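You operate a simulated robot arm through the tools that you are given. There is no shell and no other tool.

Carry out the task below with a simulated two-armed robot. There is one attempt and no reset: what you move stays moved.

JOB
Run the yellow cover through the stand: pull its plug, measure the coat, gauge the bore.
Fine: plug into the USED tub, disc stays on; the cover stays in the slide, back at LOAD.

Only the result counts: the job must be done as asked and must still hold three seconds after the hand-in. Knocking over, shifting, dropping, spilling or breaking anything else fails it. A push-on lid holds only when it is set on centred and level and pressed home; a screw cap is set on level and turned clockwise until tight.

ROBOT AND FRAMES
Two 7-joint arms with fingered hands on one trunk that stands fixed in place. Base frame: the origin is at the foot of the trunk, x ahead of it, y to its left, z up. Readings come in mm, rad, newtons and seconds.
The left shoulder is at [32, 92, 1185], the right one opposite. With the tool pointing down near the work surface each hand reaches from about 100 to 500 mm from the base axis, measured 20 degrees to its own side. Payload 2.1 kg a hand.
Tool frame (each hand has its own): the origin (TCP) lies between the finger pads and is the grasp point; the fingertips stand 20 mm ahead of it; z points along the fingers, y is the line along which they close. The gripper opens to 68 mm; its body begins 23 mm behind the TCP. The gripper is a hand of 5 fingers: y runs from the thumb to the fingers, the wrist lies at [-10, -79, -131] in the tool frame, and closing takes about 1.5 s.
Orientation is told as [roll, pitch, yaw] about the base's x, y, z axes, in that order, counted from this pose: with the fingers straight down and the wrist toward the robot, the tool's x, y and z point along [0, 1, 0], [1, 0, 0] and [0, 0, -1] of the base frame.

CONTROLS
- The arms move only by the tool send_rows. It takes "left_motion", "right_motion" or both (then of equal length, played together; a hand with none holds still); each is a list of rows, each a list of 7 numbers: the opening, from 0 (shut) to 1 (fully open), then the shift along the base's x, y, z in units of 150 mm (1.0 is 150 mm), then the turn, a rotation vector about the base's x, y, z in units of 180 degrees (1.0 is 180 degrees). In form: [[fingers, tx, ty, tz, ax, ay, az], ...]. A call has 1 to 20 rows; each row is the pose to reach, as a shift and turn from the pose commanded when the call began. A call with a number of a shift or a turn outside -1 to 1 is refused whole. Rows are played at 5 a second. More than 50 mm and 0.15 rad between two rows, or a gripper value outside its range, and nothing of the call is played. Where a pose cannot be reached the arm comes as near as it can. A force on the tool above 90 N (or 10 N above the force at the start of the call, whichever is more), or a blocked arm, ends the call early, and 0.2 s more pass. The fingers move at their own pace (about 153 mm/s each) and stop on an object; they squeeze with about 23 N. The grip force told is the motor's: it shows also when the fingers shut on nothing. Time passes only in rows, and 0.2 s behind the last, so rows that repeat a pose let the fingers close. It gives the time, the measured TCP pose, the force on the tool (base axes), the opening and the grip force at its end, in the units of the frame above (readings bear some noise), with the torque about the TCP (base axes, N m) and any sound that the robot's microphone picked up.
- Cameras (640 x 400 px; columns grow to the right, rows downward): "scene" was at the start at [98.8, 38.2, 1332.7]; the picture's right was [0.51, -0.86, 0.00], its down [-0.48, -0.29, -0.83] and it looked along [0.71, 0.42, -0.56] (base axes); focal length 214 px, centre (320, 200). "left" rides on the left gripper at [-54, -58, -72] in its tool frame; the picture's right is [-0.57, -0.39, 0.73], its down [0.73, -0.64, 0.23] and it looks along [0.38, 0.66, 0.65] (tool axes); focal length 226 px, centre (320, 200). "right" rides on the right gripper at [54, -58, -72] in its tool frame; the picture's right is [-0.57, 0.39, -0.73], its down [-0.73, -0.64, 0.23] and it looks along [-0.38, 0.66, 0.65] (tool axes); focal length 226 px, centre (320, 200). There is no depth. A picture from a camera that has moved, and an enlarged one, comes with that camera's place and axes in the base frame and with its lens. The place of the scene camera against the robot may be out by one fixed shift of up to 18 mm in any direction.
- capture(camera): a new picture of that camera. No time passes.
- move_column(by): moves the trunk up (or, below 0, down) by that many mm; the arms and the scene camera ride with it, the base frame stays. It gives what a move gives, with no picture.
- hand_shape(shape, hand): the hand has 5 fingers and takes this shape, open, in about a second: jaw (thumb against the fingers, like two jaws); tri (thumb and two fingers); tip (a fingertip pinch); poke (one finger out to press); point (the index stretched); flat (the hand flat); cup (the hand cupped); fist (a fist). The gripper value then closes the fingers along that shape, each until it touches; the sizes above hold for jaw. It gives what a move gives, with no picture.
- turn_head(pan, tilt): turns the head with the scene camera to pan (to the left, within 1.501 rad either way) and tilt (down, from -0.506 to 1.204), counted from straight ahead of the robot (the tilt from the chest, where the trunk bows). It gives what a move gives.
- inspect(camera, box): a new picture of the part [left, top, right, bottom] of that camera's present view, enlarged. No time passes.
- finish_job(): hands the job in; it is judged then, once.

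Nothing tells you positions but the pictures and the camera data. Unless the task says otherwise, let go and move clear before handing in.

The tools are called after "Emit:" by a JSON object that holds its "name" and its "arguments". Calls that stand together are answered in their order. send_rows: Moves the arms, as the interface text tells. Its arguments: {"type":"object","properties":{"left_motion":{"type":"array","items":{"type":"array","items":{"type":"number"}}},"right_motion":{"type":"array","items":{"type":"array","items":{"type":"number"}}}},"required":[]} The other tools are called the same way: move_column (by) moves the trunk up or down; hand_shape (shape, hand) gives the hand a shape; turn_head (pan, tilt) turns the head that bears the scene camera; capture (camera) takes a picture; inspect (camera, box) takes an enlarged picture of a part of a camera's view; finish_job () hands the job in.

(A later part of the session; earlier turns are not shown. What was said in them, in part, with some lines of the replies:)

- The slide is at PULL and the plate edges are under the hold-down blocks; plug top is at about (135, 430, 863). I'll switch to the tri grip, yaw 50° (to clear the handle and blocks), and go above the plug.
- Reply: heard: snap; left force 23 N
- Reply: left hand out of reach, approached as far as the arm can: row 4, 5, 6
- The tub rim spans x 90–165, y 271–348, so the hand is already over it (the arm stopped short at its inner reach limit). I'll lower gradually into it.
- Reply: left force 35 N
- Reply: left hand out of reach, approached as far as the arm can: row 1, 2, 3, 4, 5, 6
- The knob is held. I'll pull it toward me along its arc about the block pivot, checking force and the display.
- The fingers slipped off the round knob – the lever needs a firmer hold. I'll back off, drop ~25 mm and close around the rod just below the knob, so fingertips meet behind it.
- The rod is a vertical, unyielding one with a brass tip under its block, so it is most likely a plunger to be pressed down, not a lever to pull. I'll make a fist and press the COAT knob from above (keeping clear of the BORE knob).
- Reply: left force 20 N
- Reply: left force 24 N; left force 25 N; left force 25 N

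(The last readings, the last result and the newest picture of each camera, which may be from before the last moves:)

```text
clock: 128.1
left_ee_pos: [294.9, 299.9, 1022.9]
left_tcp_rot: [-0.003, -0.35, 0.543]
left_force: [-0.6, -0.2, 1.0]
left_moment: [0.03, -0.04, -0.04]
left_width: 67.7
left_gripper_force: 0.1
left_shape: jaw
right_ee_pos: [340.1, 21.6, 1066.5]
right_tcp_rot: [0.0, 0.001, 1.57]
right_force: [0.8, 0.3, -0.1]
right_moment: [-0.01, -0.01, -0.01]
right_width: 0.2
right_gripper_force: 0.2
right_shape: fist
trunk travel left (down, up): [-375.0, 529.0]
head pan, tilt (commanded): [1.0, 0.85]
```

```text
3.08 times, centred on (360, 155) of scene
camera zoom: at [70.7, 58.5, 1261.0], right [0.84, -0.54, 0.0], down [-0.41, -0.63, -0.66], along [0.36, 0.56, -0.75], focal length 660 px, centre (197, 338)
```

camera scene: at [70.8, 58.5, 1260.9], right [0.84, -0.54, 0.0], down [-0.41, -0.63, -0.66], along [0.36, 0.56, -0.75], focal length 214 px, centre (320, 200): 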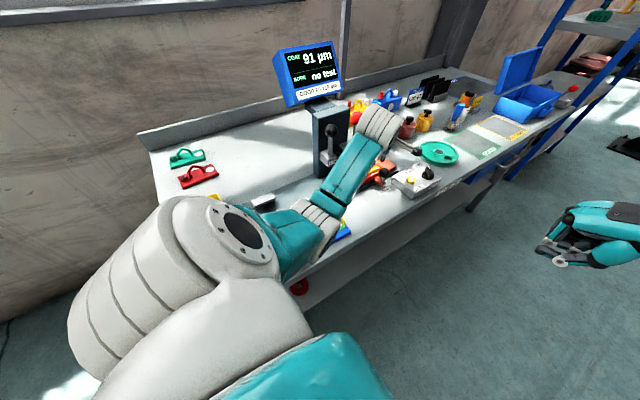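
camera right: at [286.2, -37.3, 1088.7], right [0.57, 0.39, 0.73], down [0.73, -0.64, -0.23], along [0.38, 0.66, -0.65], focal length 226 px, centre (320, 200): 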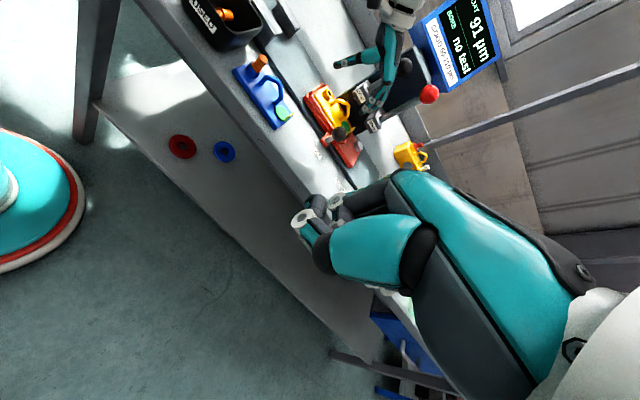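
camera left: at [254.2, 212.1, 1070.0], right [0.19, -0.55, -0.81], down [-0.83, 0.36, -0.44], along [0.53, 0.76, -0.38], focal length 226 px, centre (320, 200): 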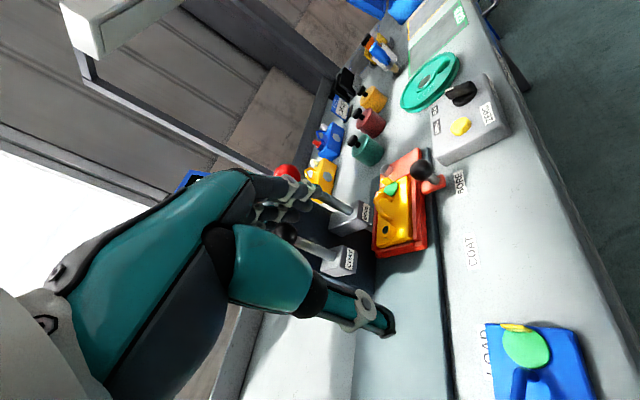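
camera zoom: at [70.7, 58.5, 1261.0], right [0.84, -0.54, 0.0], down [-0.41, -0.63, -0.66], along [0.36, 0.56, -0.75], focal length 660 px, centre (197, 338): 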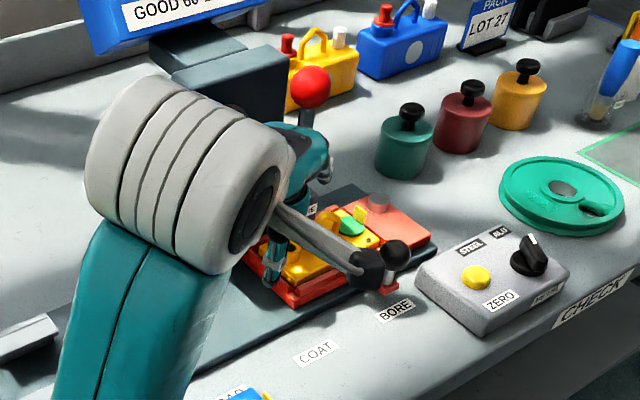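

The bore sits under the BORE plunger axis (both ≈(415, 428)). I'll turn the hand horizontal, make a fist and press the red knob.

Emit:
{"name": "send_rows", "arguments": {"left_motion": [[1, 0.03, 0.02, 0.02, 0.0399, 0.013, -0.0095], [1, 0.06, 0.04, 0.05, 0.0798, 0.026, -0.0189], [1, 0.1, 0.06, 0.08, 0.1197, 0.0391, -0.0284], [1, 0.14, 0.08, 0.11, 0.1596, 0.0521, -0.0378], [1, 0.18, 0.1, 0.14, 0.1995, 0.0651, -0.0473], [1, 0.22, 0.12, 0.17, 0.2394, 0.0781, -0.0568], [1, 0.26, 0.14, 0.2, 0.2792, 0.0911, -0.0662], [1, 0.3, 0.16, 0.23, 0.3191, 0.1041, -0.0757], [1, 0.34, 0.19, 0.25, 0.359, 0.1172, -0.0851], [1, 0.38, 0.22, 0.25, 0.3989, 0.1302, -0.0946], [1, 0.42, 0.25, 0.25, 0.4388, 0.1432, -0.104], [1, 0.44, 0.27, 0.25, 0.4787, 0.1562, -0.1135], [1, 0.44, 0.27, 0.25, 0.4787, 0.1562, -0.1135]]}}

Emit:
{"name": "hand_shape", "arguments": {"hand": "left", "shape": "fist"}}

Emit:
{"name": "capture", "arguments": {"camera": "left"}}

Emit:
{"name": "inspect", "arguments": {"camera": "right", "box": [280, 30, 460, 180]}}

```text
clock: 130.9
left_ee_pos: [359.3, 337.8, 1061.7]
left_tcp_rot: [1.569, 0.002, -0.262]
left_force: [-1.4, -0.1, 0.3]
left_moment: [0.0, 0.01, 0.01]
left_width: 67.8
left_gripper_force: 0.0
left_shape: jaw
right_ee_pos: [340.8, 19.9, 1067.2]
right_tcp_rot: [0.001, 0.0, 1.571]
right_force: [0.4, 1.1, 0.0]
right_moment: [0.01, 0.0, 0.01]
right_width: 0.0
right_gripper_force: 0.0
right_shape: fist
trunk travel left (down, up): [-375.0, 529.0]
head pan, tilt (commanded): [1.0, 0.85]
```

```text
clock: 131.8
left_ee_pos: [359.9, 340.0, 1060.7]
left_tcp_rot: [1.568, -0.001, -0.262]
left_force: [0.0, -0.9, 0.3]
left_moment: [0.0, 0.0, -0.04]
left_width: 0.1
left_gripper_force: 0.0
left_shape: fist
right_ee_pos: [340.3, 20.2, 1066.8]
right_tcp_rot: [0.0, -0.001, 1.571]
right_force: [-0.2, 0.0, -0.2]
right_moment: [0.0, 0.01, 0.0]
right_width: 0.0
right_gripper_force: 0.2
right_shape: fist
trunk travel left (down, up): [-375.0, 529.0]
head pan, tilt (commanded): [1.0, 0.85]
```

```text
taken
camera left: at [284.9, 283.9, 1005.5], right [-0.19, 0.8, -0.57], down [-0.56, 0.39, 0.73], along [0.81, 0.45, 0.37], focal length 226 px, centre (320, 200)
```

left: 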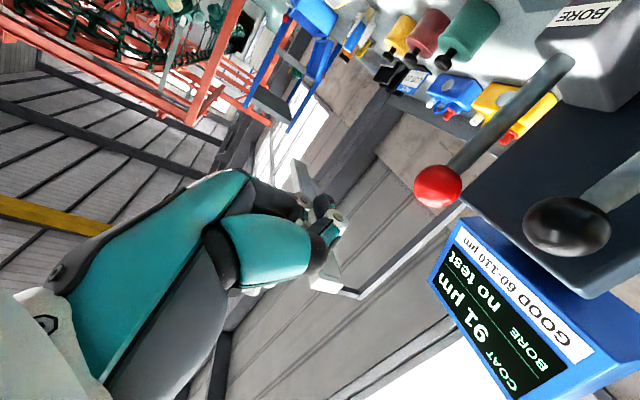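

```text
2.67 times, centred on (370, 105) of right
camera zoom: at [286.3, -37.2, 1138.6], right [0.57, 0.39, 0.73], down [0.73, -0.64, -0.23], along [0.38, 0.66, -0.65], focal length 603 px, centre (187, 453)
```

zoom: 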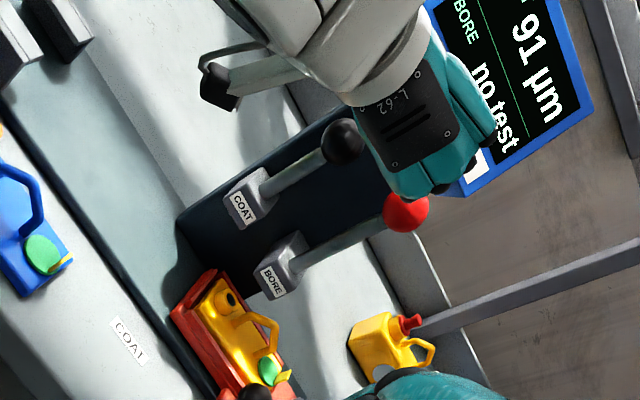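

Emit:
{"name": "send_rows", "arguments": {"left_motion": [[0, 0.1, 0.15, 0, 0, 0, 0], [0, 0.2, 0.35, 0, 0, 0, 0], [0, 0.3, 0.55, 0, 0, 0, 0], [0, 0.318, 0.6, 0, 0, 0, 0], [0, 0.318, 0.6, -0.08, 0, 0, 0], [0, 0.318, 0.6, -0.13, 0, 0, 0], [0, 0.318, 0.6, -0.13, 0, 0, 0]]}}

Emit:
{"name": "capture", "arguments": {"camera": "left"}}

Emit:
{"name": "inspect", "arguments": {"camera": "right", "box": [280, 30, 460, 180]}}

Emit:
{"name": "inspect", "arguments": {"camera": "scene", "box": [280, 60, 420, 200]}}

```text
clock: 133.4
left_ee_pos: [407.7, 428.8, 1041.3]
left_tcp_rot: [1.567, -0.001, -0.261]
left_force: [-0.3, -0.5, 1.2]
left_moment: [0.01, 0.02, 0.0]
left_width: 0.1
left_gripper_force: 0.1
left_shape: fist
right_ee_pos: [340.0, 20.5, 1066.6]
right_tcp_rot: [0.0, 0.002, 1.57]
right_force: [0.6, -0.1, -0.6]
right_moment: [-0.04, 0.01, 0.0]
right_width: 0.0
right_gripper_force: 0.0
right_shape: fist
trunk travel left (down, up): [-375.0, 529.0]
head pan, tilt (commanded): [1.0, 0.85]
```

```text
taken
camera left: at [332.9, 373.6, 986.7], right [-0.19, 0.8, -0.57], down [-0.56, 0.39, 0.73], along [0.81, 0.45, 0.38], focal length 226 px, centre (320, 200)
```

left: 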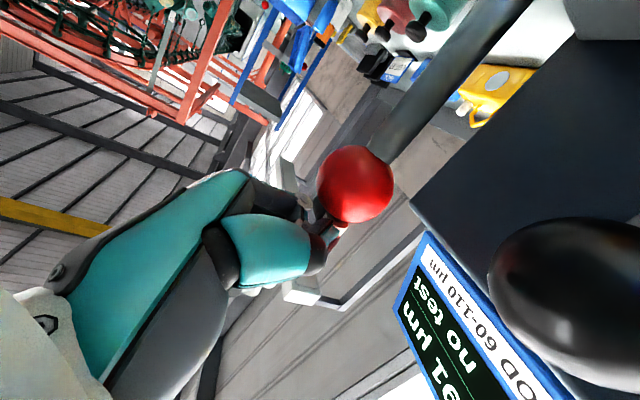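

```text
2.67 times, centred on (370, 105) of right
camera zoom: at [286.2, -37.4, 1138.7], right [0.57, 0.39, 0.73], down [0.73, -0.64, -0.23], along [0.38, 0.66, -0.65], focal length 603 px, centre (187, 453)
```

zoom: 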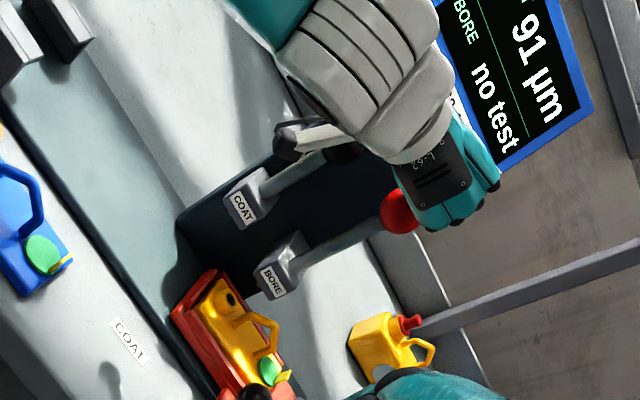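

```text
2.86 times, centred on (350, 130) of scene
camera zoom: at [70.7, 58.3, 1261.0], right [0.84, -0.54, 0.0], down [-0.41, -0.63, -0.66], along [0.36, 0.56, -0.75], focal length 613 px, centre (234, 400)
```

zoom: 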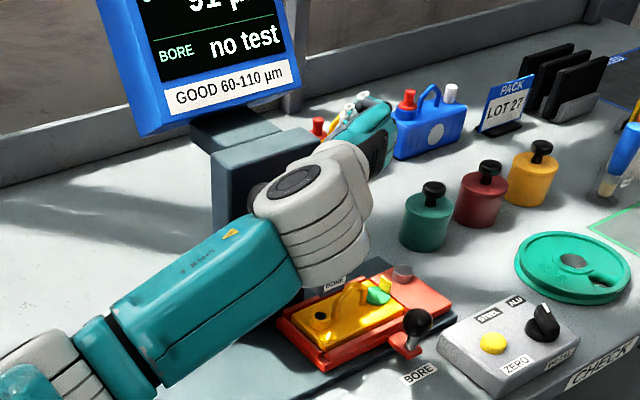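

Emit:
{"name": "send_rows", "arguments": {"left_motion": [[0, 0, 0, -0.04, 0, 0, 0], [0, 0, 0, -0.09, 0, 0, 0], [0, 0, 0, -0.14, 0, 0, 0], [0, 0, 0, -0.2, 0, 0, 0], [0, 0, 0, -0.2, 0, 0, 0]]}}

Emit:
{"name": "inspect", "arguments": {"camera": "right", "box": [280, 30, 460, 180]}}

Emit:
{"name": "capture", "arguments": {"camera": "left"}}

```text
clock: 134.6
left_ee_pos: [409.4, 428.7, 1012.5]
left_tcp_rot: [1.568, 0.0, -0.262]
left_force: [-1.5, -0.7, 3.5]
left_moment: [-0.01, 0.0, -0.02]
left_width: 0.0
left_gripper_force: 0.1
left_shape: fist
right_ee_pos: [339.6, 18.6, 1066.7]
right_tcp_rot: [0.001, 0.001, 1.571]
right_force: [0.0, -0.1, 0.3]
right_moment: [0.0, 0.03, 0.03]
right_width: 0.0
right_gripper_force: 0.1
right_shape: fist
trunk travel left (down, up): [-375.0, 529.0]
head pan, tilt (commanded): [1.0, 0.85]
```

```text
2.67 times, centred on (370, 105) of right
camera zoom: at [285.9, -37.5, 1138.7], right [0.57, 0.39, 0.73], down [0.73, -0.64, -0.23], along [0.38, 0.66, -0.65], focal length 603 px, centre (187, 453)
```

zoom: 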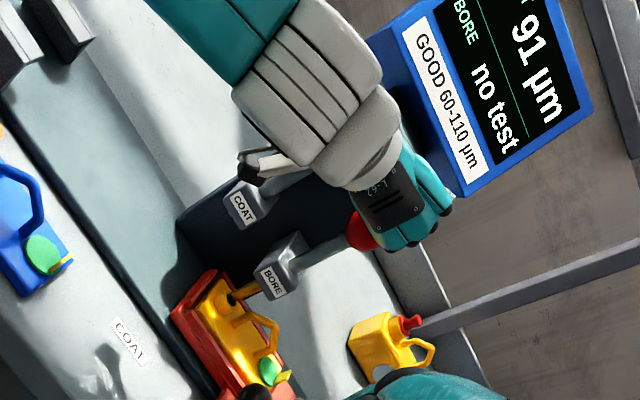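

```text
taken
camera left: at [333.5, 373.6, 957.4], right [-0.19, 0.8, -0.57], down [-0.56, 0.39, 0.73], along [0.81, 0.45, 0.38], focal length 226 px, centre (320, 200)
```

left: 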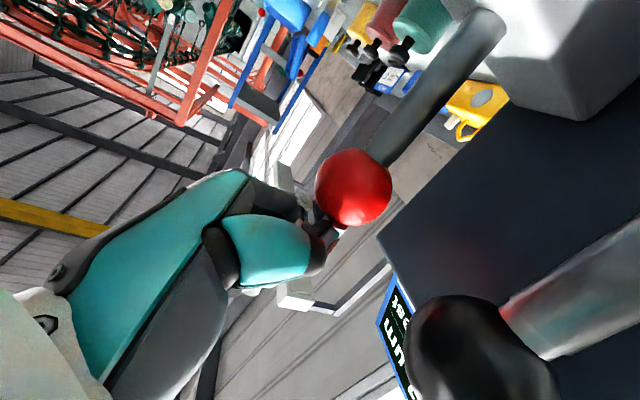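

Emit:
{"name": "inspect", "arguments": {"camera": "right", "box": [325, 100, 395, 160]}}

Emit:
{"name": "inspect", "arguments": {"camera": "scene", "box": [335, 150, 415, 210]}}

```text
6.67 times, centred on (360, 130) of right
camera zoom: at [285.9, -37.5, 1138.7], right [0.57, 0.39, 0.73], down [0.73, -0.64, -0.23], along [0.38, 0.66, -0.65], focal length 1507 px, centre (53, 667)
```

zoom: 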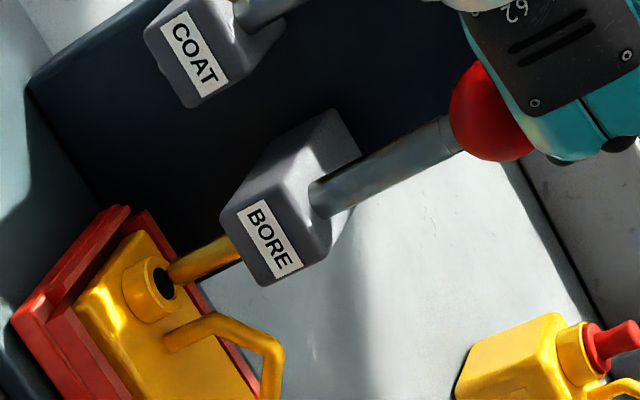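

```text
6.67 times, centred on (375, 180) of scene
camera zoom: at [70.5, 58.1, 1261.0], right [0.84, -0.54, 0.0], down [-0.41, -0.63, -0.66], along [0.36, 0.56, -0.75], focal length 1430 px, centre (-47, 333)
```

zoom: 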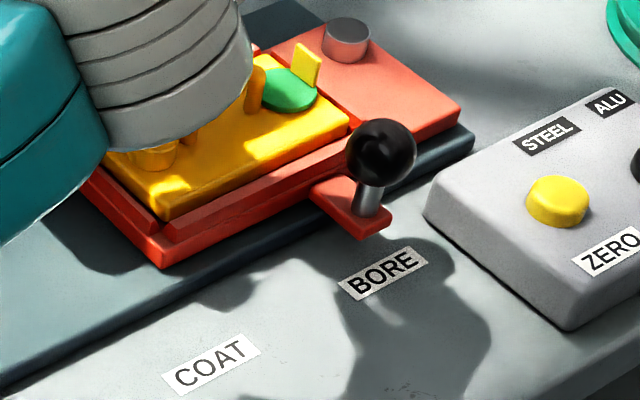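

The pin is heading straight into the bore. I'll continue pressing gradually.

Emit:
{"name": "send_rows", "arguments": {"left_motion": [[0, 0, 0, -0.03, 0, 0, 0], [0, 0, 0, -0.06, 0, 0, 0], [0, 0, 0, -0.09, 0, 0, 0], [0, 0, 0, -0.09, 0, 0, 0]]}}

Emit:
{"name": "inspect", "arguments": {"camera": "right", "box": [325, 80, 445, 160]}}

```text
clock: 135.6
left_ee_pos: [409.2, 428.9, 998.5]
left_tcp_rot: [1.569, 0.001, -0.262]
left_force: [-2.0, -1.7, 5.4]
left_moment: [-0.04, 0.0, -0.01]
left_width: 0.1
left_gripper_force: 0.1
left_shape: fist
right_ee_pos: [340.3, 20.7, 1067.5]
right_tcp_rot: [-0.001, 0.0, 1.571]
right_force: [-0.3, -0.2, 0.4]
right_moment: [0.03, -0.02, 0.02]
right_width: 0.1
right_gripper_force: 0.1
right_shape: fist
trunk travel left (down, up): [-375.0, 529.0]
head pan, tilt (commanded): [1.0, 0.85]
```

```text
5.00 times, centred on (385, 120) of right
camera zoom: at [285.8, -37.8, 1138.8], right [0.57, 0.39, 0.73], down [0.73, -0.64, -0.23], along [0.38, 0.66, -0.65], focal length 1130 px, centre (-5, 600)
```

zoom: 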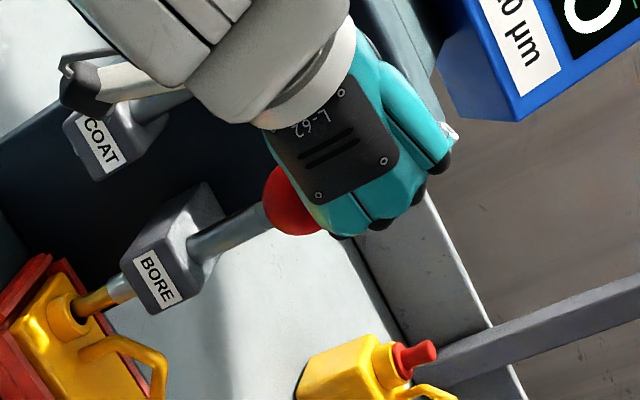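

Emit:
{"name": "send_rows", "arguments": {"left_motion": [[0, 0, 0, -0.03, 0, 0, 0], [0, 0, 0, -0.06, 0, 0, 0], [0, 0, 0, -0.09, 0, 0, 0], [0, 0, 0, -0.09, 0, 0, 0]]}}

Emit:
{"name": "inspect", "arguments": {"camera": "right", "box": [325, 30, 485, 160]}}

```text
clock: 136.6
left_ee_pos: [407.5, 425.3, 989.3]
left_tcp_rot: [1.575, -0.004, -0.265]
left_force: [5.2, -8.4, 37.8]
left_moment: [-0.29, -0.16, 0.02]
left_width: 63.4
left_gripper_force: 0.0
left_shape: fist
right_ee_pos: [340.4, 16.9, 1067.6]
right_tcp_rot: [0.0, -0.002, 1.569]
right_force: [-0.3, 0.4, 0.8]
right_moment: [0.0, -0.02, 0.0]
right_width: 0.0
right_gripper_force: 0.1
right_shape: fist
trunk travel left (down, up): [-375.0, 529.0]
head pan, tilt (commanded): [1.0, 0.85]
```

```text
3.08 times, centred on (405, 95) of right
camera zoom: at [284.7, -40.9, 1139.2], right [0.57, 0.38, 0.73], down [0.73, -0.64, -0.23], along [0.38, 0.67, -0.64], focal length 696 px, centre (58, 523)
```

zoom: 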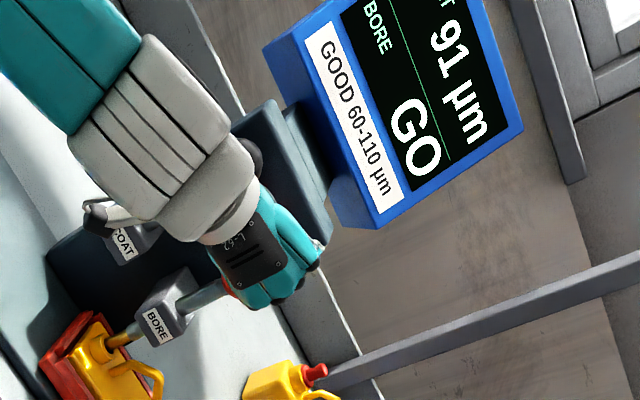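

BORE shows GO, with COAT 91 µm. I'll release the plunger and retreat.

Emit:
{"name": "send_rows", "arguments": {"left_motion": [[0, 0, 0, 0.05, 0, 0, 0], [0, 0, 0, 0.15, 0, 0, 0], [0, 0, 0, 0.28, 0, 0, 0], [0, 0, 0, 0.4, 0, 0, 0], [0, 0, 0, 0.5, 0, 0, 0], [0, -0.05, -0.2, 0.5, 0, 0, 0], [0, -0.15, -0.45, 0.5, 0, 0, 0], [0, -0.3, -0.6, 0.5, 0, 0, 0], [0, -0.3, -0.6, 0.5, 0, 0, 0]]}}

Emit:
{"name": "capture", "arguments": {"camera": "left"}}

Emit:
{"name": "inspect", "arguments": {"camera": "right", "box": [280, 30, 480, 190]}}

```text
clock: 138.6
left_ee_pos: [364.1, 337.3, 1058.4]
left_tcp_rot: [1.568, 0.0, -0.261]
left_force: [0.4, -0.3, -0.1]
left_moment: [0.0, -0.04, 0.02]
left_width: 63.2
left_gripper_force: 0.0
left_shape: fist
right_ee_pos: [340.1, 18.6, 1067.0]
right_tcp_rot: [0.001, 0.0, 1.571]
right_force: [0.5, -0.2, -0.1]
right_moment: [0.0, 0.0, 0.0]
right_width: 0.2
right_gripper_force: 0.0
right_shape: fist
trunk travel left (down, up): [-375.0, 529.0]
head pan, tilt (commanded): [1.0, 0.85]
```

```text
taken
camera left: at [288.8, 284.0, 1003.4], right [-0.19, 0.8, -0.57], down [-0.56, 0.39, 0.73], along [0.81, 0.45, 0.37], focal length 226 px, centre (320, 200)
```

left: 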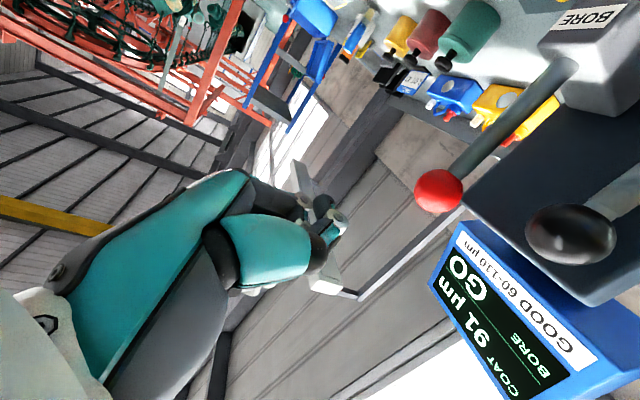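

```text
2.50 times, centred on (380, 110) of right
camera zoom: at [286.2, -37.3, 1138.7], right [0.57, 0.39, 0.73], down [0.73, -0.64, -0.23], along [0.38, 0.66, -0.65], focal length 565 px, centre (170, 425)
```

zoom: 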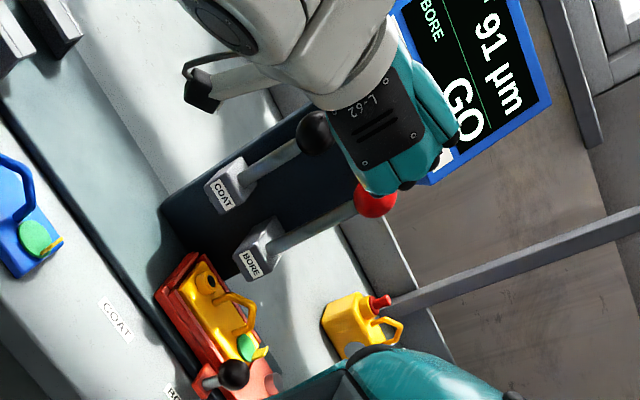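

Both measurements are done. Now to return the slide: turn the hand back to the tilted jaw grasp and go above the knob at BORE.

Emit:
{"name": "send_rows", "arguments": {"left_motion": [[0, 0.02, -0.02, 0, -0.0399, -0.013, 0.0095], [0, 0.05, -0.05, 0, -0.0798, -0.026, 0.0189], [0, 0.08, -0.08, 0, -0.1197, -0.0391, 0.0284], [0, 0.12, -0.1, -0.05, -0.1596, -0.0521, 0.0378], [0, 0.18, -0.12, -0.1, -0.1995, -0.0651, 0.0473], [0, 0.25, -0.12, -0.15, -0.2394, -0.0781, 0.0568], [0, 0.32, -0.1, -0.2, -0.2792, -0.0911, 0.0662], [0, 0.4, -0.05, -0.25, -0.3191, -0.1041, 0.0757], [0, 0.48, 0.0, -0.3, -0.359, -0.1172, 0.0851], [0, 0.56, 0.05, -0.35, -0.3989, -0.1302, 0.0946], [0, 0.64, 0.1, -0.4, -0.4388, -0.1432, 0.104], [0, 0.72, 0.13, -0.45, -0.4787, -0.1562, 0.1135], [0, 0.76, 0.14, -0.5, -0.4787, -0.1562, 0.1135], [0, 0.76, 0.14, -0.5, -0.4787, -0.1562, 0.1135]]}}

Emit:
{"name": "hand_shape", "arguments": {"hand": "left", "shape": "jaw"}}

Emit:
{"name": "capture", "arguments": {"camera": "left"}}

Emit:
{"name": "inspect", "arguments": {"camera": "right", "box": [280, 30, 480, 190]}}

```text
clock: 141.6
left_ee_pos: [479.3, 360.2, 983.8]
left_tcp_rot: [-0.005, -0.35, 0.543]
left_force: [0.6, -1.0, 0.2]
left_moment: [-0.02, -0.02, -0.01]
left_width: 63.5
left_gripper_force: 0.1
left_shape: fist
right_ee_pos: [341.3, 21.7, 1067.5]
right_tcp_rot: [0.0, 0.0, 1.573]
right_force: [-0.1, -0.7, -0.4]
right_moment: [0.01, 0.05, -0.03]
right_width: 0.0
right_gripper_force: 0.0
right_shape: fist
trunk travel left (down, up): [-375.0, 529.0]
head pan, tilt (commanded): [1.0, 0.85]
```

```text
clock: 142.5
left_ee_pos: [476.5, 359.6, 984.8]
left_tcp_rot: [-0.003, -0.349, 0.544]
left_force: [-0.1, -0.1, 0.2]
left_moment: [0.03, 0.02, 0.03]
left_width: 67.6
left_gripper_force: 0.0
left_shape: jaw
right_ee_pos: [340.0, 21.6, 1067.9]
right_tcp_rot: [0.002, 0.001, 1.57]
right_force: [-0.9, -0.5, -0.3]
right_moment: [-0.01, 0.0, 0.01]
right_width: 0.0
right_gripper_force: 0.1
right_shape: fist
trunk travel left (down, up): [-375.0, 529.0]
head pan, tilt (commanded): [1.0, 0.85]
```

```text
taken
camera left: at [437.6, 272.6, 1031.0], right [0.2, -0.55, -0.81], down [-0.83, 0.36, -0.44], along [0.53, 0.76, -0.38], focal length 226 px, centre (320, 200)
```

left: 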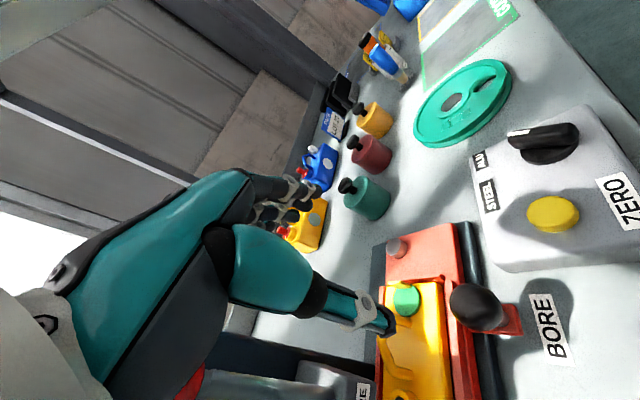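

```text
2.50 times, centred on (380, 110) of right
camera zoom: at [286.3, -37.2, 1138.6], right [0.57, 0.39, 0.73], down [0.73, -0.64, -0.23], along [0.38, 0.66, -0.65], focal length 565 px, centre (170, 425)
```

zoom: 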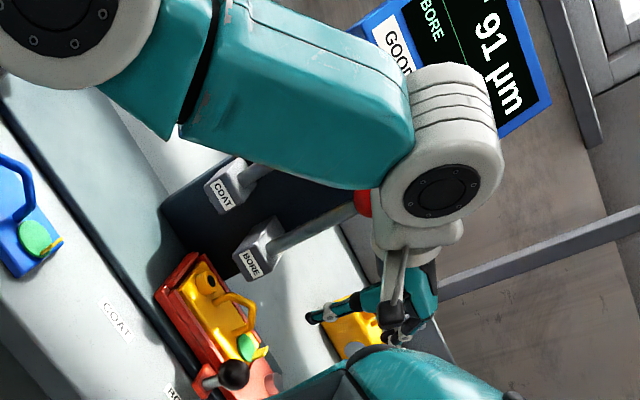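

Emit:
{"name": "send_rows", "arguments": {"left_motion": [[1, 0.01, 0, -0.2, 0, 0, 0], [1, 0.01, 0, -0.42, 0, 0, 0], [1, 0.01, 0, -0.64, 0, 0, 0], [1, 0.01, 0, -0.78, 0, 0, 0], [1, 0.01, 0, -0.85, 0, 0, 0], [1, 0.01, 0, -0.85, 0, 0, 0]]}}

Emit:
{"name": "capture", "arguments": {"camera": "left"}}

```text
clock: 143.9
left_ee_pos: [478.2, 361.5, 856.7]
left_tcp_rot: [-0.003, -0.351, 0.543]
left_force: [-0.5, 0.0, -0.4]
left_moment: [-0.02, 0.03, -0.04]
left_width: 67.5
left_gripper_force: 0.0
left_shape: jaw
right_ee_pos: [339.8, 20.8, 1067.0]
right_tcp_rot: [-0.001, 0.0, 1.571]
right_force: [-0.1, 0.1, 0.6]
right_moment: [0.02, 0.02, -0.03]
right_width: 0.2
right_gripper_force: 0.1
right_shape: fist
trunk travel left (down, up): [-375.0, 529.0]
head pan, tilt (commanded): [1.0, 0.85]
```

```text
taken
camera left: at [438.4, 274.3, 902.9], right [0.2, -0.55, -0.81], down [-0.83, 0.36, -0.44], along [0.53, 0.76, -0.38], focal length 226 px, centre (320, 200)
```

left: 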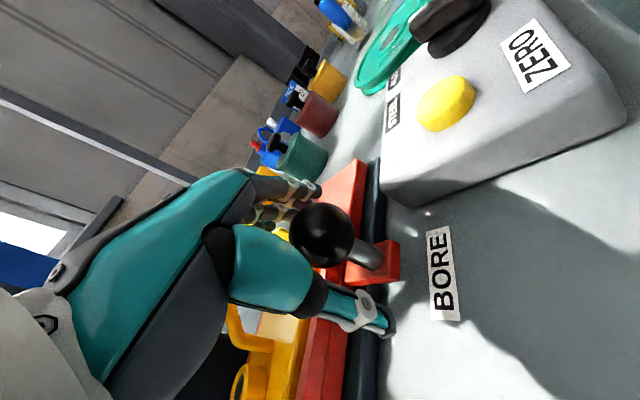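

Ball is between thumb and fingers. Closing and pulling back toward COAT.

Emit:
{"name": "send_rows", "arguments": {"left_motion": [[0.6, 0, 0, 0, 0, 0, 0], [0.3, 0, 0, 0, 0, 0, 0], [0, 0, 0, 0, 0, 0, 0], [0, 0, 0, 0, 0, 0, 0], [0, 0, 0, 0, 0, 0, 0], [0, -0.06, 0, 0, 0, 0, 0], [0, -0.15, 0, 0, 0, 0, 0], [0, -0.25, 0, 0, 0, 0, 0], [0, -0.35, 0, 0, 0, 0, 0], [0, -0.45, 0, 0, 0, 0, 0], [0, -0.55, 0, 0, 0, 0, 0], [0, -0.63, 0, 0, 0, 0, 0], [0, -0.63, 0, 0, 0, 0, 0]]}}

Emit:
{"name": "capture", "arguments": {"camera": "left"}}

Emit:
{"name": "inspect", "arguments": {"camera": "right", "box": [240, 30, 480, 190]}}

```text
clock: 146.7
left_ee_pos: [385.7, 361.9, 856.0]
left_tcp_rot: [-0.004, -0.345, 0.543]
left_force: [-2.0, 8.1, -18.9]
left_moment: [0.03, 0.07, 0.03]
left_width: 11.5
left_gripper_force: 23.0
left_shape: jaw
right_ee_pos: [341.1, 22.0, 1066.7]
right_tcp_rot: [0.003, 0.002, 1.569]
right_force: [-0.1, 0.0, 0.1]
right_moment: [0.02, 0.0, -0.02]
right_width: 0.0
right_gripper_force: 0.0
right_shape: fist
trunk travel left (down, up): [-375.0, 529.0]
head pan, tilt (commanded): [1.0, 0.85]
```

```text
taken
camera left: at [344.8, 274.6, 902.7], right [0.19, -0.55, -0.81], down [-0.83, 0.36, -0.44], along [0.53, 0.76, -0.38], focal length 226 px, centre (320, 200)
```

left: 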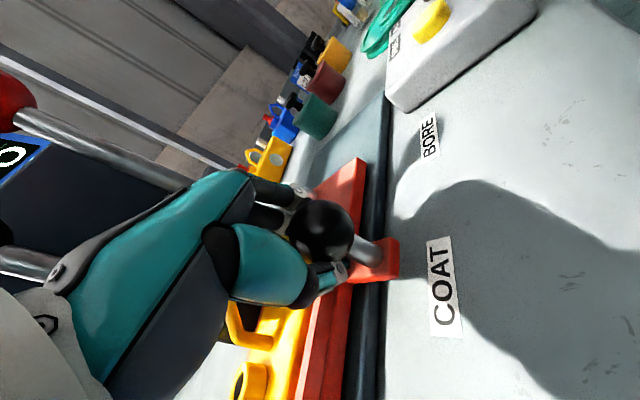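

```text
2.50 times, centred on (360, 110) of right
camera zoom: at [287.1, -35.3, 1138.4], right [0.57, 0.39, 0.73], down [0.73, -0.64, -0.23], along [0.38, 0.66, -0.65], focal length 565 px, centre (220, 425)
```

zoom: 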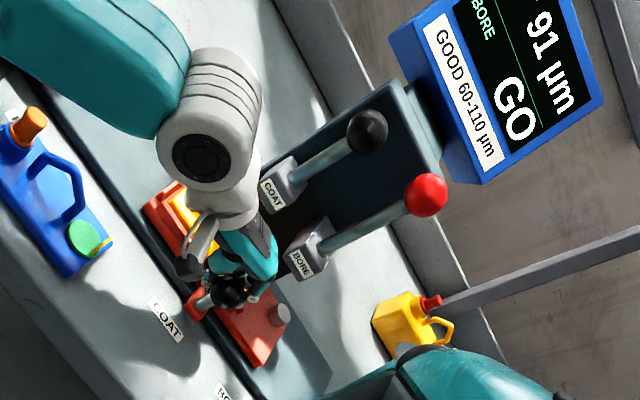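

Emit:
{"name": "send_rows", "arguments": {"left_motion": [[0.5, 0, 0, 0, 0, 0, 0], [1, 0, 0, 0, 0, 0, 0], [1, 0, 0, 0, 0, 0, 0], [1, -0.01, -0.02, 0.2, 0, 0, 0], [1, -0.02, -0.03, 0.45, 0, 0, 0], [1, -0.03, -0.03, 0.7, 0, 0, 0], [1, -0.03, -0.03, 0.7, -0.006, 0.0217, -0.0341], [1, -0.03, -0.03, 0.7, -0.012, 0.0434, -0.0682], [1, -0.02, -0.03, 0.7, -0.0181, 0.065, -0.1023], [1, -0.01, -0.03, 0.7, -0.0241, 0.0867, -0.1364], [1, 0, -0.03, 0.7, -0.0301, 0.1084, -0.1705], [1, 0, -0.03, 0.7, -0.0301, 0.1084, -0.1705]]}}

Emit:
{"name": "move_column", "arguments": {"by": 50}}

Emit:
{"name": "capture", "arguments": {"camera": "left"}}

Emit:
{"name": "inspect", "arguments": {"camera": "right", "box": [220, 50, 440, 200]}}

```text
clock: 149.3
left_ee_pos: [384.9, 355.9, 961.5]
left_tcp_rot: [-0.002, -0.001, -0.001]
left_force: [0.3, 0.0, -0.1]
left_moment: [-0.03, 0.02, 0.01]
left_width: 67.9
left_gripper_force: 0.1
left_shape: jaw
right_ee_pos: [339.5, 21.5, 1067.2]
right_tcp_rot: [0.0, 0.001, 1.571]
right_force: [0.1, 0.0, 0.7]
right_moment: [0.02, 0.0, 0.02]
right_width: 0.0
right_gripper_force: 0.0
right_shape: fist
trunk travel left (down, up): [-375.0, 529.0]
head pan, tilt (commanded): [1.0, 0.85]
```

```text
clock: 150.2
left_ee_pos: [384.0, 355.8, 1011.5]
left_tcp_rot: [-0.005, -0.002, 0.002]
left_force: [-0.4, 0.4, 0.2]
left_moment: [-0.01, 0.0, 0.02]
left_width: 68.0
left_gripper_force: 0.2
left_shape: jaw
right_ee_pos: [340.8, 19.4, 1116.9]
right_tcp_rot: [0.0, 0.0, 1.572]
right_force: [-0.2, 0.8, -0.1]
right_moment: [-0.02, 0.0, 0.01]
right_width: 0.0
right_gripper_force: 0.0
right_shape: fist
trunk travel left (down, up): [-425.0, 479.0]
head pan, tilt (commanded): [1.0, 0.85]
```

```text
taken
camera left: at [325.6, 301.5, 1082.9], right [-0.39, -0.57, -0.73], down [-0.64, 0.73, -0.23], along [0.66, 0.38, -0.65], focal length 226 px, centre (320, 200)
```

left: 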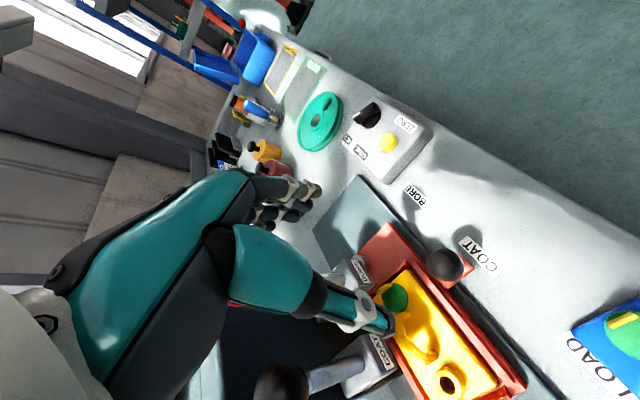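

```text
2.67 times, centred on (330, 125) of right
camera zoom: at [286.4, -37.2, 1188.5], right [0.57, 0.39, 0.73], down [0.73, -0.64, -0.23], along [0.38, 0.66, -0.65], focal length 603 px, centre (293, 400)
```

zoom: 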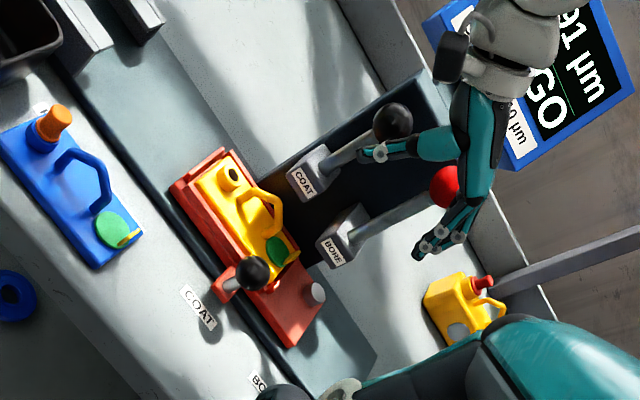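

Emit:
{"name": "send_rows", "arguments": {"left_motion": [[1, -0.007, -0.012, -0.25, 0, 0, 0], [1, -0.007, -0.012, -0.5, 0, 0, 0], [1, -0.007, -0.012, -0.75, 0, 0, 0], [1, -0.007, -0.012, -0.95, 0, 0, 0], [1, -0.007, -0.012, -0.95, 0, 0, 0]]}}

Emit:
{"name": "capture", "arguments": {"camera": "left"}}

```text
clock: 151.4
left_ee_pos: [382.7, 353.9, 870.8]
left_tcp_rot: [-0.005, 0.0, 0.0]
left_force: [-0.5, -0.1, -0.3]
left_moment: [-0.01, 0.01, -0.03]
left_width: 67.8
left_gripper_force: 0.0
left_shape: jaw
right_ee_pos: [340.1, 21.2, 1116.5]
right_tcp_rot: [0.0, -0.002, 1.57]
right_force: [0.1, -0.7, -0.3]
right_moment: [0.02, 0.0, -0.02]
right_width: 0.0
right_gripper_force: 0.0
right_shape: fist
trunk travel left (down, up): [-425.0, 479.0]
head pan, tilt (commanded): [1.0, 0.85]
```

```text
taken
camera left: at [325.1, 299.5, 941.4], right [-0.39, -0.57, -0.73], down [-0.64, 0.73, -0.23], along [0.66, 0.38, -0.65], focal length 226 px, centre (320, 200)
```

left: 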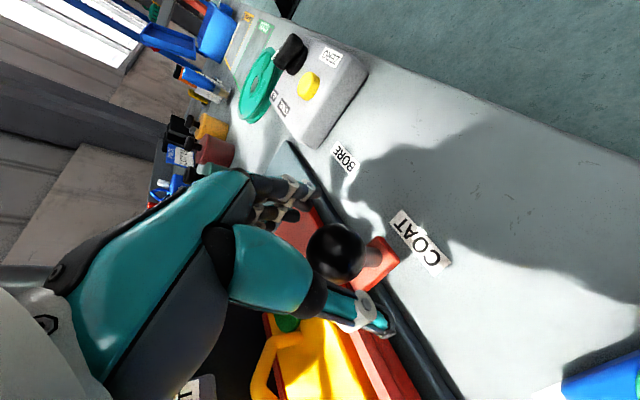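

Emit:
{"name": "send_rows", "arguments": {"left_motion": [[1, 0.005, 0, -0.06, 0, 0, 0], [1, 0.005, 0, -0.122, 0, 0, 0], [1, 0.005, 0, -0.122, 0, 0, 0], [0.6, 0.005, 0, -0.122, 0, 0, 0], [0.3, 0.005, 0, -0.122, 0, 0, 0], [0, 0.005, 0, -0.122, 0, 0, 0], [0, 0.005, 0, -0.122, 0, 0, 0], [0, 0.005, 0, -0.122, 0, 0, 0]]}}

Emit:
{"name": "inspect", "arguments": {"camera": "left", "box": [220, 150, 460, 350]}}

```text
clock: 153.2
left_ee_pos: [383.5, 355.0, 853.1]
left_tcp_rot: [-0.003, 0.002, 0.001]
left_force: [-3.6, -2.9, -8.9]
left_moment: [-0.02, -0.12, -0.02]
left_width: 12.8
left_gripper_force: 22.6
left_shape: jaw
right_ee_pos: [340.7, 19.9, 1117.3]
right_tcp_rot: [0.0, 0.0, 1.57]
right_force: [0.7, -0.5, -0.3]
right_moment: [-0.03, -0.03, 0.02]
right_width: 0.0
right_gripper_force: 0.2
right_shape: fist
trunk travel left (down, up): [-425.0, 479.0]
head pan, tilt (commanded): [1.0, 0.85]
```

```text
2.00 times, centred on (340, 250) of left
camera zoom: at [324.7, 300.1, 923.0], right [-0.39, -0.57, -0.73], down [-0.64, 0.73, -0.23], along [0.66, 0.38, -0.65], focal length 452 px, centre (280, 100)
```

zoom: 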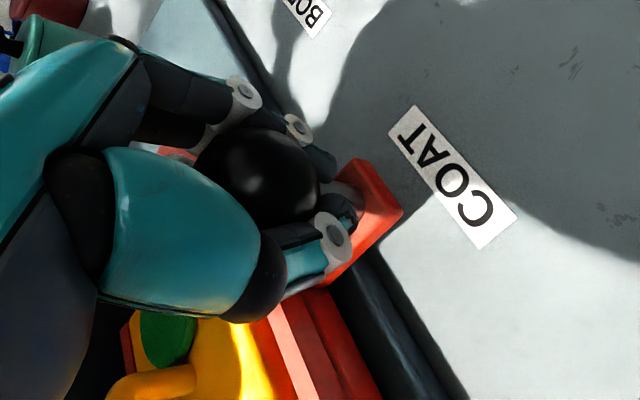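

Emit:
{"name": "send_rows", "arguments": {"left_motion": [[0, -0.06, 0, 0, 0, 0, 0], [0, -0.15, 0, 0, 0, 0, 0], [0, -0.25, 0, 0, 0, 0, 0], [0, -0.35, 0, 0, 0, 0, 0], [0, -0.45, 0, 0, 0, 0, 0], [0, -0.55, 0, 0, 0, 0, 0], [0, -0.63, 0, 0, 0, 0, 0], [0, -0.672, 0, 0, 0, 0, 0], [0, -0.672, 0, 0, 0, 0, 0]]}}

Emit:
{"name": "inspect", "arguments": {"camera": "left", "box": [220, 150, 460, 350]}}

Emit:
{"name": "inspect", "arguments": {"camera": "right", "box": [245, 50, 325, 140]}}

```text
clock: 155.2
left_ee_pos: [281.8, 353.2, 851.4]
left_tcp_rot: [-0.003, 0.001, 0.003]
left_force: [-4.4, -1.2, -2.5]
left_moment: [0.05, -0.07, -0.09]
left_width: 13.0
left_gripper_force: 22.5
left_shape: jaw
right_ee_pos: [340.2, 20.4, 1117.2]
right_tcp_rot: [-0.001, 0.0, 1.57]
right_force: [-0.2, -0.1, 0.6]
right_moment: [-0.02, 0.0, 0.0]
right_width: 0.0
right_gripper_force: 0.1
right_shape: fist
trunk travel left (down, up): [-425.0, 479.0]
head pan, tilt (commanded): [1.0, 0.85]
```

```text
2.00 times, centred on (340, 250) of left
camera zoom: at [223.8, 299.4, 922.2], right [-0.39, -0.57, -0.73], down [-0.64, 0.73, -0.23], along [0.66, 0.38, -0.65], focal length 452 px, centre (280, 100)
```

zoom: 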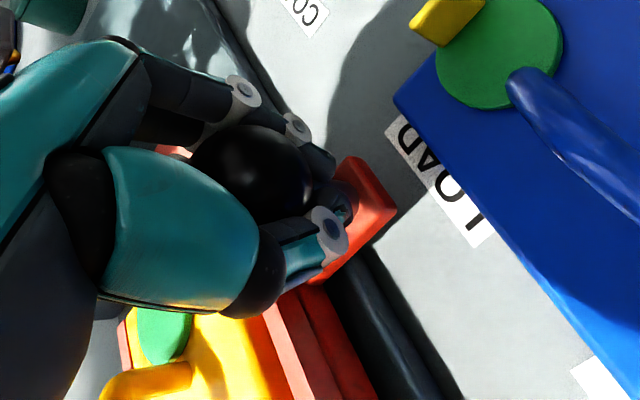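

```text
4.44 times, centred on (285, 95) of right
camera zoom: at [285.9, -37.1, 1188.7], right [0.57, 0.39, 0.73], down [0.73, -0.64, -0.23], along [0.38, 0.66, -0.65], focal length 1005 px, centre (476, 667)
```

zoom: 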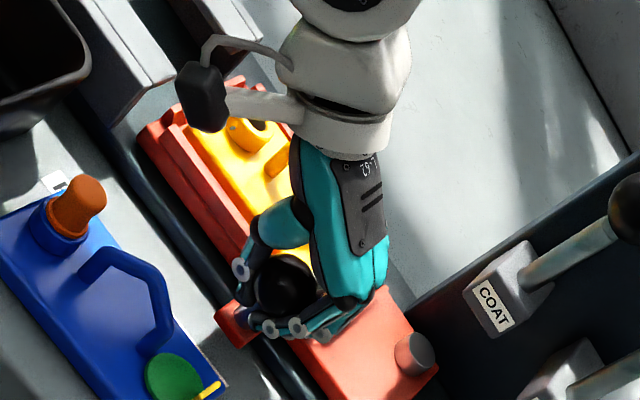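

The picture matches the original LOAD position (puck and slide corner at the same pixels). I'll open, rise clear and verify.

Emit:
{"name": "send_rows", "arguments": {"left_motion": [[0.3, 0, 0, 0, 0, 0, 0], [0.7, 0, 0, 0, 0, 0, 0], [1, 0, 0, 0, 0, 0, 0], [1, 0, 0, 0, 0, 0, 0], [1, 0, 0, 0.1, 0, 0, 0], [1, 0, -0.02, 0.35, 0, 0, 0], [1, 0, -0.05, 0.6, 0, 0, 0], [1, -0.1, -0.1, 0.85, 0, 0, 0], [1, -0.3, -0.2, 1.0, 0, 0, 0], [1, -0.5, -0.3, 1.0, 0, 0, 0], [1, -0.5, -0.3, 1.0, 0, 0, 0]]}}

Emit:
{"name": "inspect", "arguments": {"camera": "right", "box": [245, 50, 325, 140]}}

Emit:
{"name": "capture", "arguments": {"camera": "right"}}

Emit:
{"name": "capture", "arguments": {"camera": "left"}}

Emit:
{"name": "capture", "arguments": {"camera": "scene"}}

```text
clock: 157.6
left_ee_pos: [208.8, 309.8, 1002.4]
left_tcp_rot: [-0.002, -0.001, 0.002]
left_force: [0.7, 0.1, 0.2]
left_moment: [-0.01, 0.0, 0.04]
left_width: 67.9
left_gripper_force: 0.0
left_shape: jaw
right_ee_pos: [340.7, 18.5, 1117.4]
right_tcp_rot: [0.0, -0.001, 1.572]
right_force: [0.1, -0.4, -1.1]
right_moment: [0.0, 0.01, 0.0]
right_width: 0.1
right_gripper_force: 0.1
right_shape: fist
trunk travel left (down, up): [-425.0, 479.0]
head pan, tilt (commanded): [1.0, 0.85]
```

```text
4.44 times, centred on (285, 95) of right
camera zoom: at [286.1, -37.2, 1188.7], right [0.57, 0.39, 0.73], down [0.73, -0.64, -0.23], along [0.38, 0.66, -0.65], focal length 1005 px, centre (476, 667)
```

zoom: 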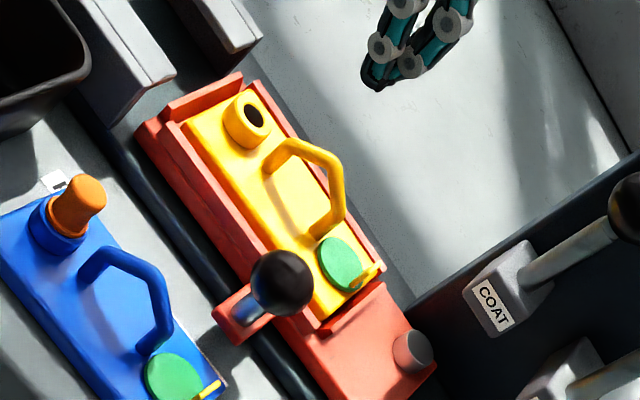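

```text
taken
camera right: at [286.1, -37.2, 1188.7], right [0.57, 0.39, 0.73], down [0.73, -0.64, -0.23], along [0.38, 0.66, -0.65], focal length 226 px, centre (320, 200)
```

right: 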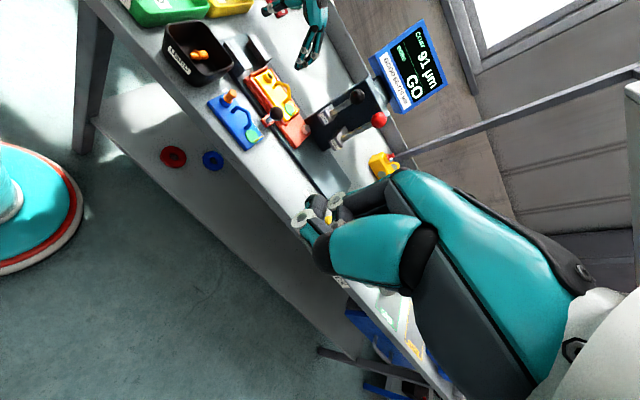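

```text
taken
camera left: at [149.9, 254.6, 1074.1], right [-0.39, -0.57, -0.73], down [-0.64, 0.73, -0.23], along [0.66, 0.38, -0.65], focal length 226 px, centre (320, 200)
```

left: 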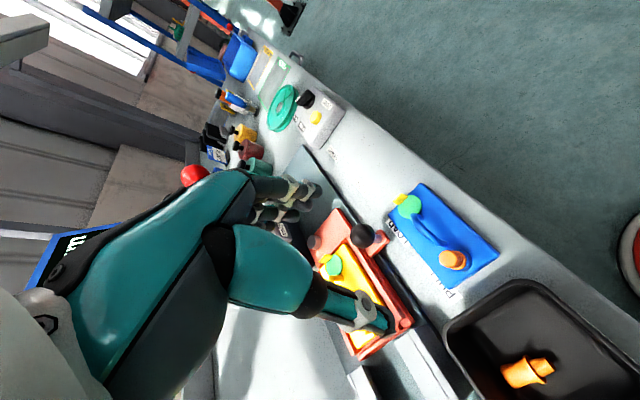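

```text
taken
camera scene: at [65.0, 58.5, 1311.3], right [0.84, -0.54, 0.0], down [-0.41, -0.63, -0.66], along [0.36, 0.56, -0.75], focal length 214 px, centre (320, 200)
```

scene: 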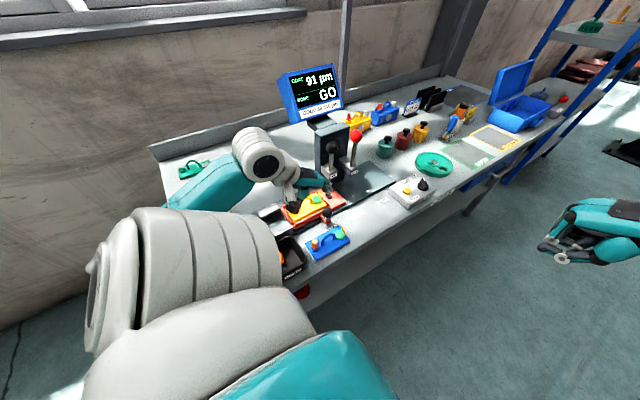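

Slide, cover, disc and plug are all where they should be. Before handing in, I'll take a closer look at details (tub, cover, and the labelled items by the pen cup) to be sure nothing was missed.

Emit:
{"name": "inspect", "arguments": {"camera": "scene", "box": [400, 80, 500, 150]}}

Emit:
{"name": "inspect", "arguments": {"camera": "scene", "box": [265, 180, 365, 280]}}

Emit:
{"name": "inspect", "arguments": {"camera": "right", "box": [150, 0, 310, 140]}}

Emit:
{"name": "inspect", "arguments": {"camera": "scene", "box": [270, 60, 350, 130]}}

Emit:
{"name": "inspect", "arguments": {"camera": "scene", "box": [380, 140, 460, 210]}}

```text
5.71 times, centred on (450, 115) of scene
camera zoom: at [65.0, 58.5, 1311.3], right [0.84, -0.54, 0.0], down [-0.41, -0.63, -0.66], along [0.36, 0.56, -0.75], focal length 1226 px, centre (-423, 686)
```

zoom: 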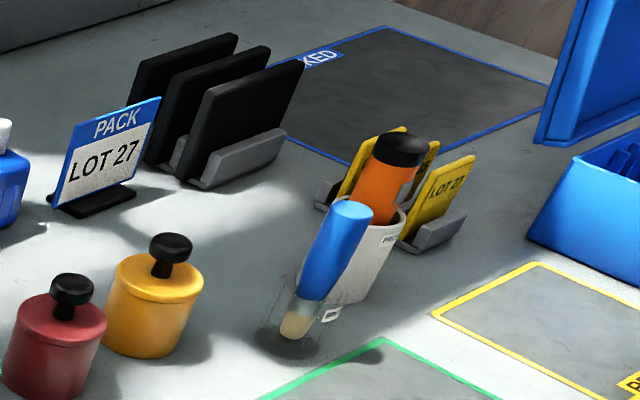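

```text
4.00 times, centred on (315, 230) of scene
camera zoom: at [65.0, 58.5, 1311.3], right [0.84, -0.54, 0.0], down [-0.41, -0.63, -0.66], along [0.36, 0.56, -0.75], focal length 858 px, centre (340, 80)
```

zoom: 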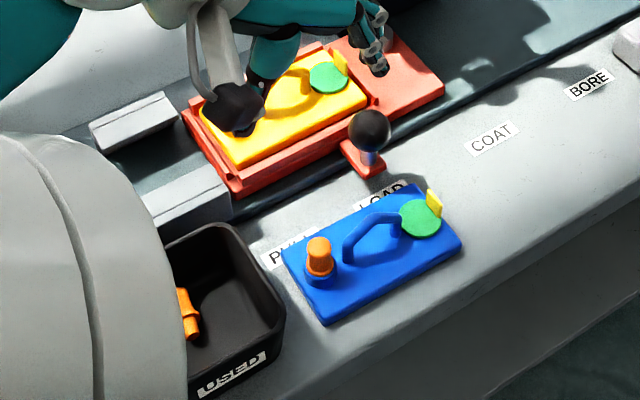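

```text
2.86 times, centred on (230, 70) of right
camera zoom: at [286.1, -37.2, 1188.7], right [0.57, 0.39, 0.73], down [0.73, -0.64, -0.23], along [0.38, 0.66, -0.65], focal length 646 px, centre (577, 571)
```

zoom: 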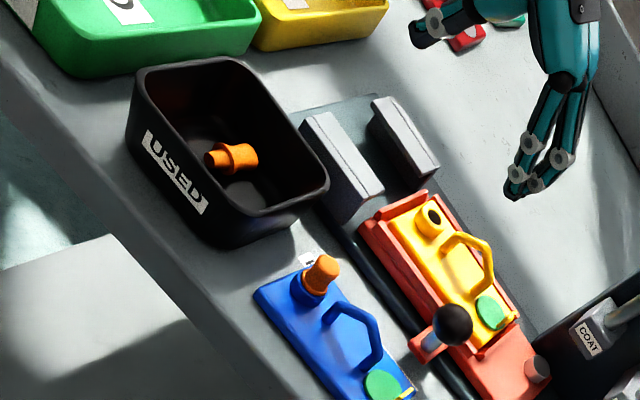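

```text
5.71 times, centred on (310, 95) of scene
camera zoom: at [65.0, 58.5, 1311.3], right [0.84, -0.54, 0.0], down [-0.41, -0.63, -0.66], along [0.36, 0.56, -0.75], focal length 1226 px, centre (377, 800)
```

zoom: 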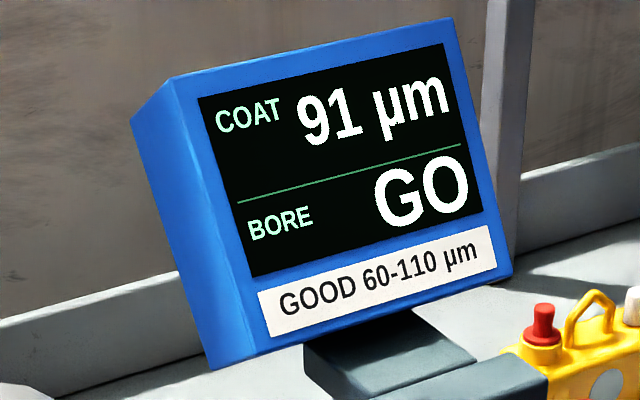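

```text
5.71 times, centred on (420, 175) of scene
camera zoom: at [65.0, 58.5, 1311.3], right [0.84, -0.54, 0.0], down [-0.41, -0.63, -0.66], along [0.36, 0.56, -0.75], focal length 1226 px, centre (-251, 343)
```

zoom: 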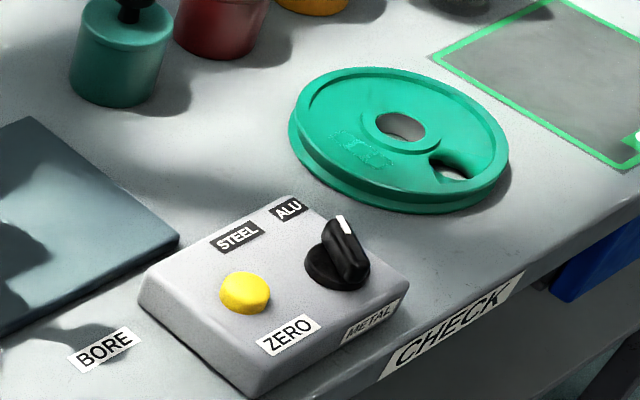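

Emit:
{"name": "inspect", "arguments": {"camera": "right", "box": [150, 0, 280, 110]}}

Emit:
{"name": "inspect", "arguments": {"camera": "right", "box": [215, 0, 345, 130]}}

```text
3.64 times, centred on (215, 55) of right
camera zoom: at [286.1, -37.2, 1188.7], right [0.57, 0.39, 0.73], down [0.73, -0.64, -0.23], along [0.38, 0.66, -0.65], focal length 822 px, centre (702, 727)
```

zoom: 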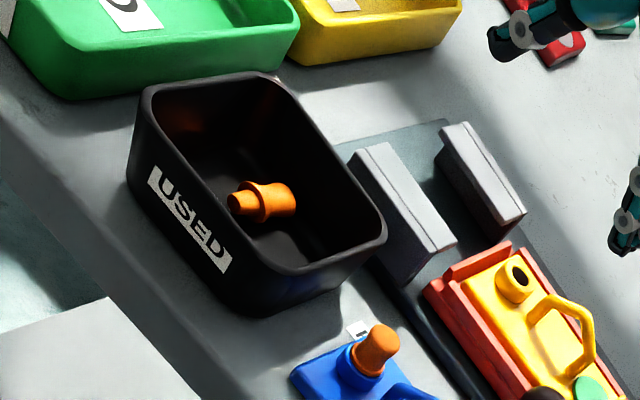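

```text
3.08 times, centred on (280, 65) of right
camera zoom: at [286.1, -37.2, 1188.7], right [0.57, 0.39, 0.73], down [0.73, -0.64, -0.23], along [0.38, 0.66, -0.65], focal length 696 px, centre (443, 615)
```

zoom: 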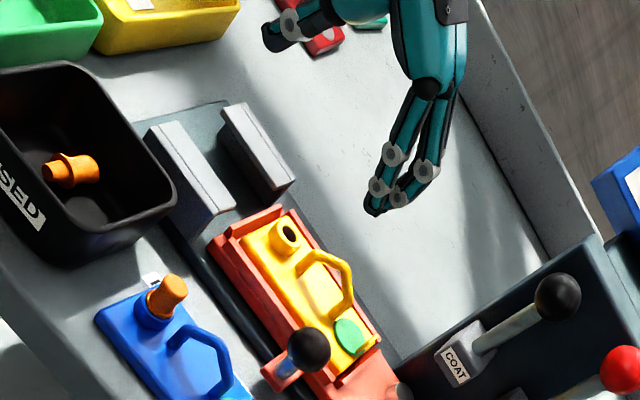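

Everything checks out: the tub and the blue cover have not moved, and the plug is in USED. The yellow cover with its disc sits in the slide at LOAD, the display reads 91 µm and GO, and both hands are clear. I'm handing in.

Emit:
{"name": "finish_job", "arguments": {}}

```text
The job is handed in.
```

The yellow cover has been through the stand and the job is handed in. The coat measured 91 µm (good range 60–110) and the bore gauge showed GO.

- **Plug:** it is lying in the USED tub.
- **Disc:** the green disc is still on the cover.
- **Cover:** it sits in the slide, and the slide is back at LOAD. The camera picture there matches the one from before the run.
- **Surroundings:** the USED tub and the blue cover have not moved, both plungers are back up, and both hands were clear at hand-in.

**Gauge setup:** I left the METAL selector on ALU, where I found it, and did not use ZERO. I found nothing on the bench that gives the cover's metal, so the 91 µm relies on that setting being right.
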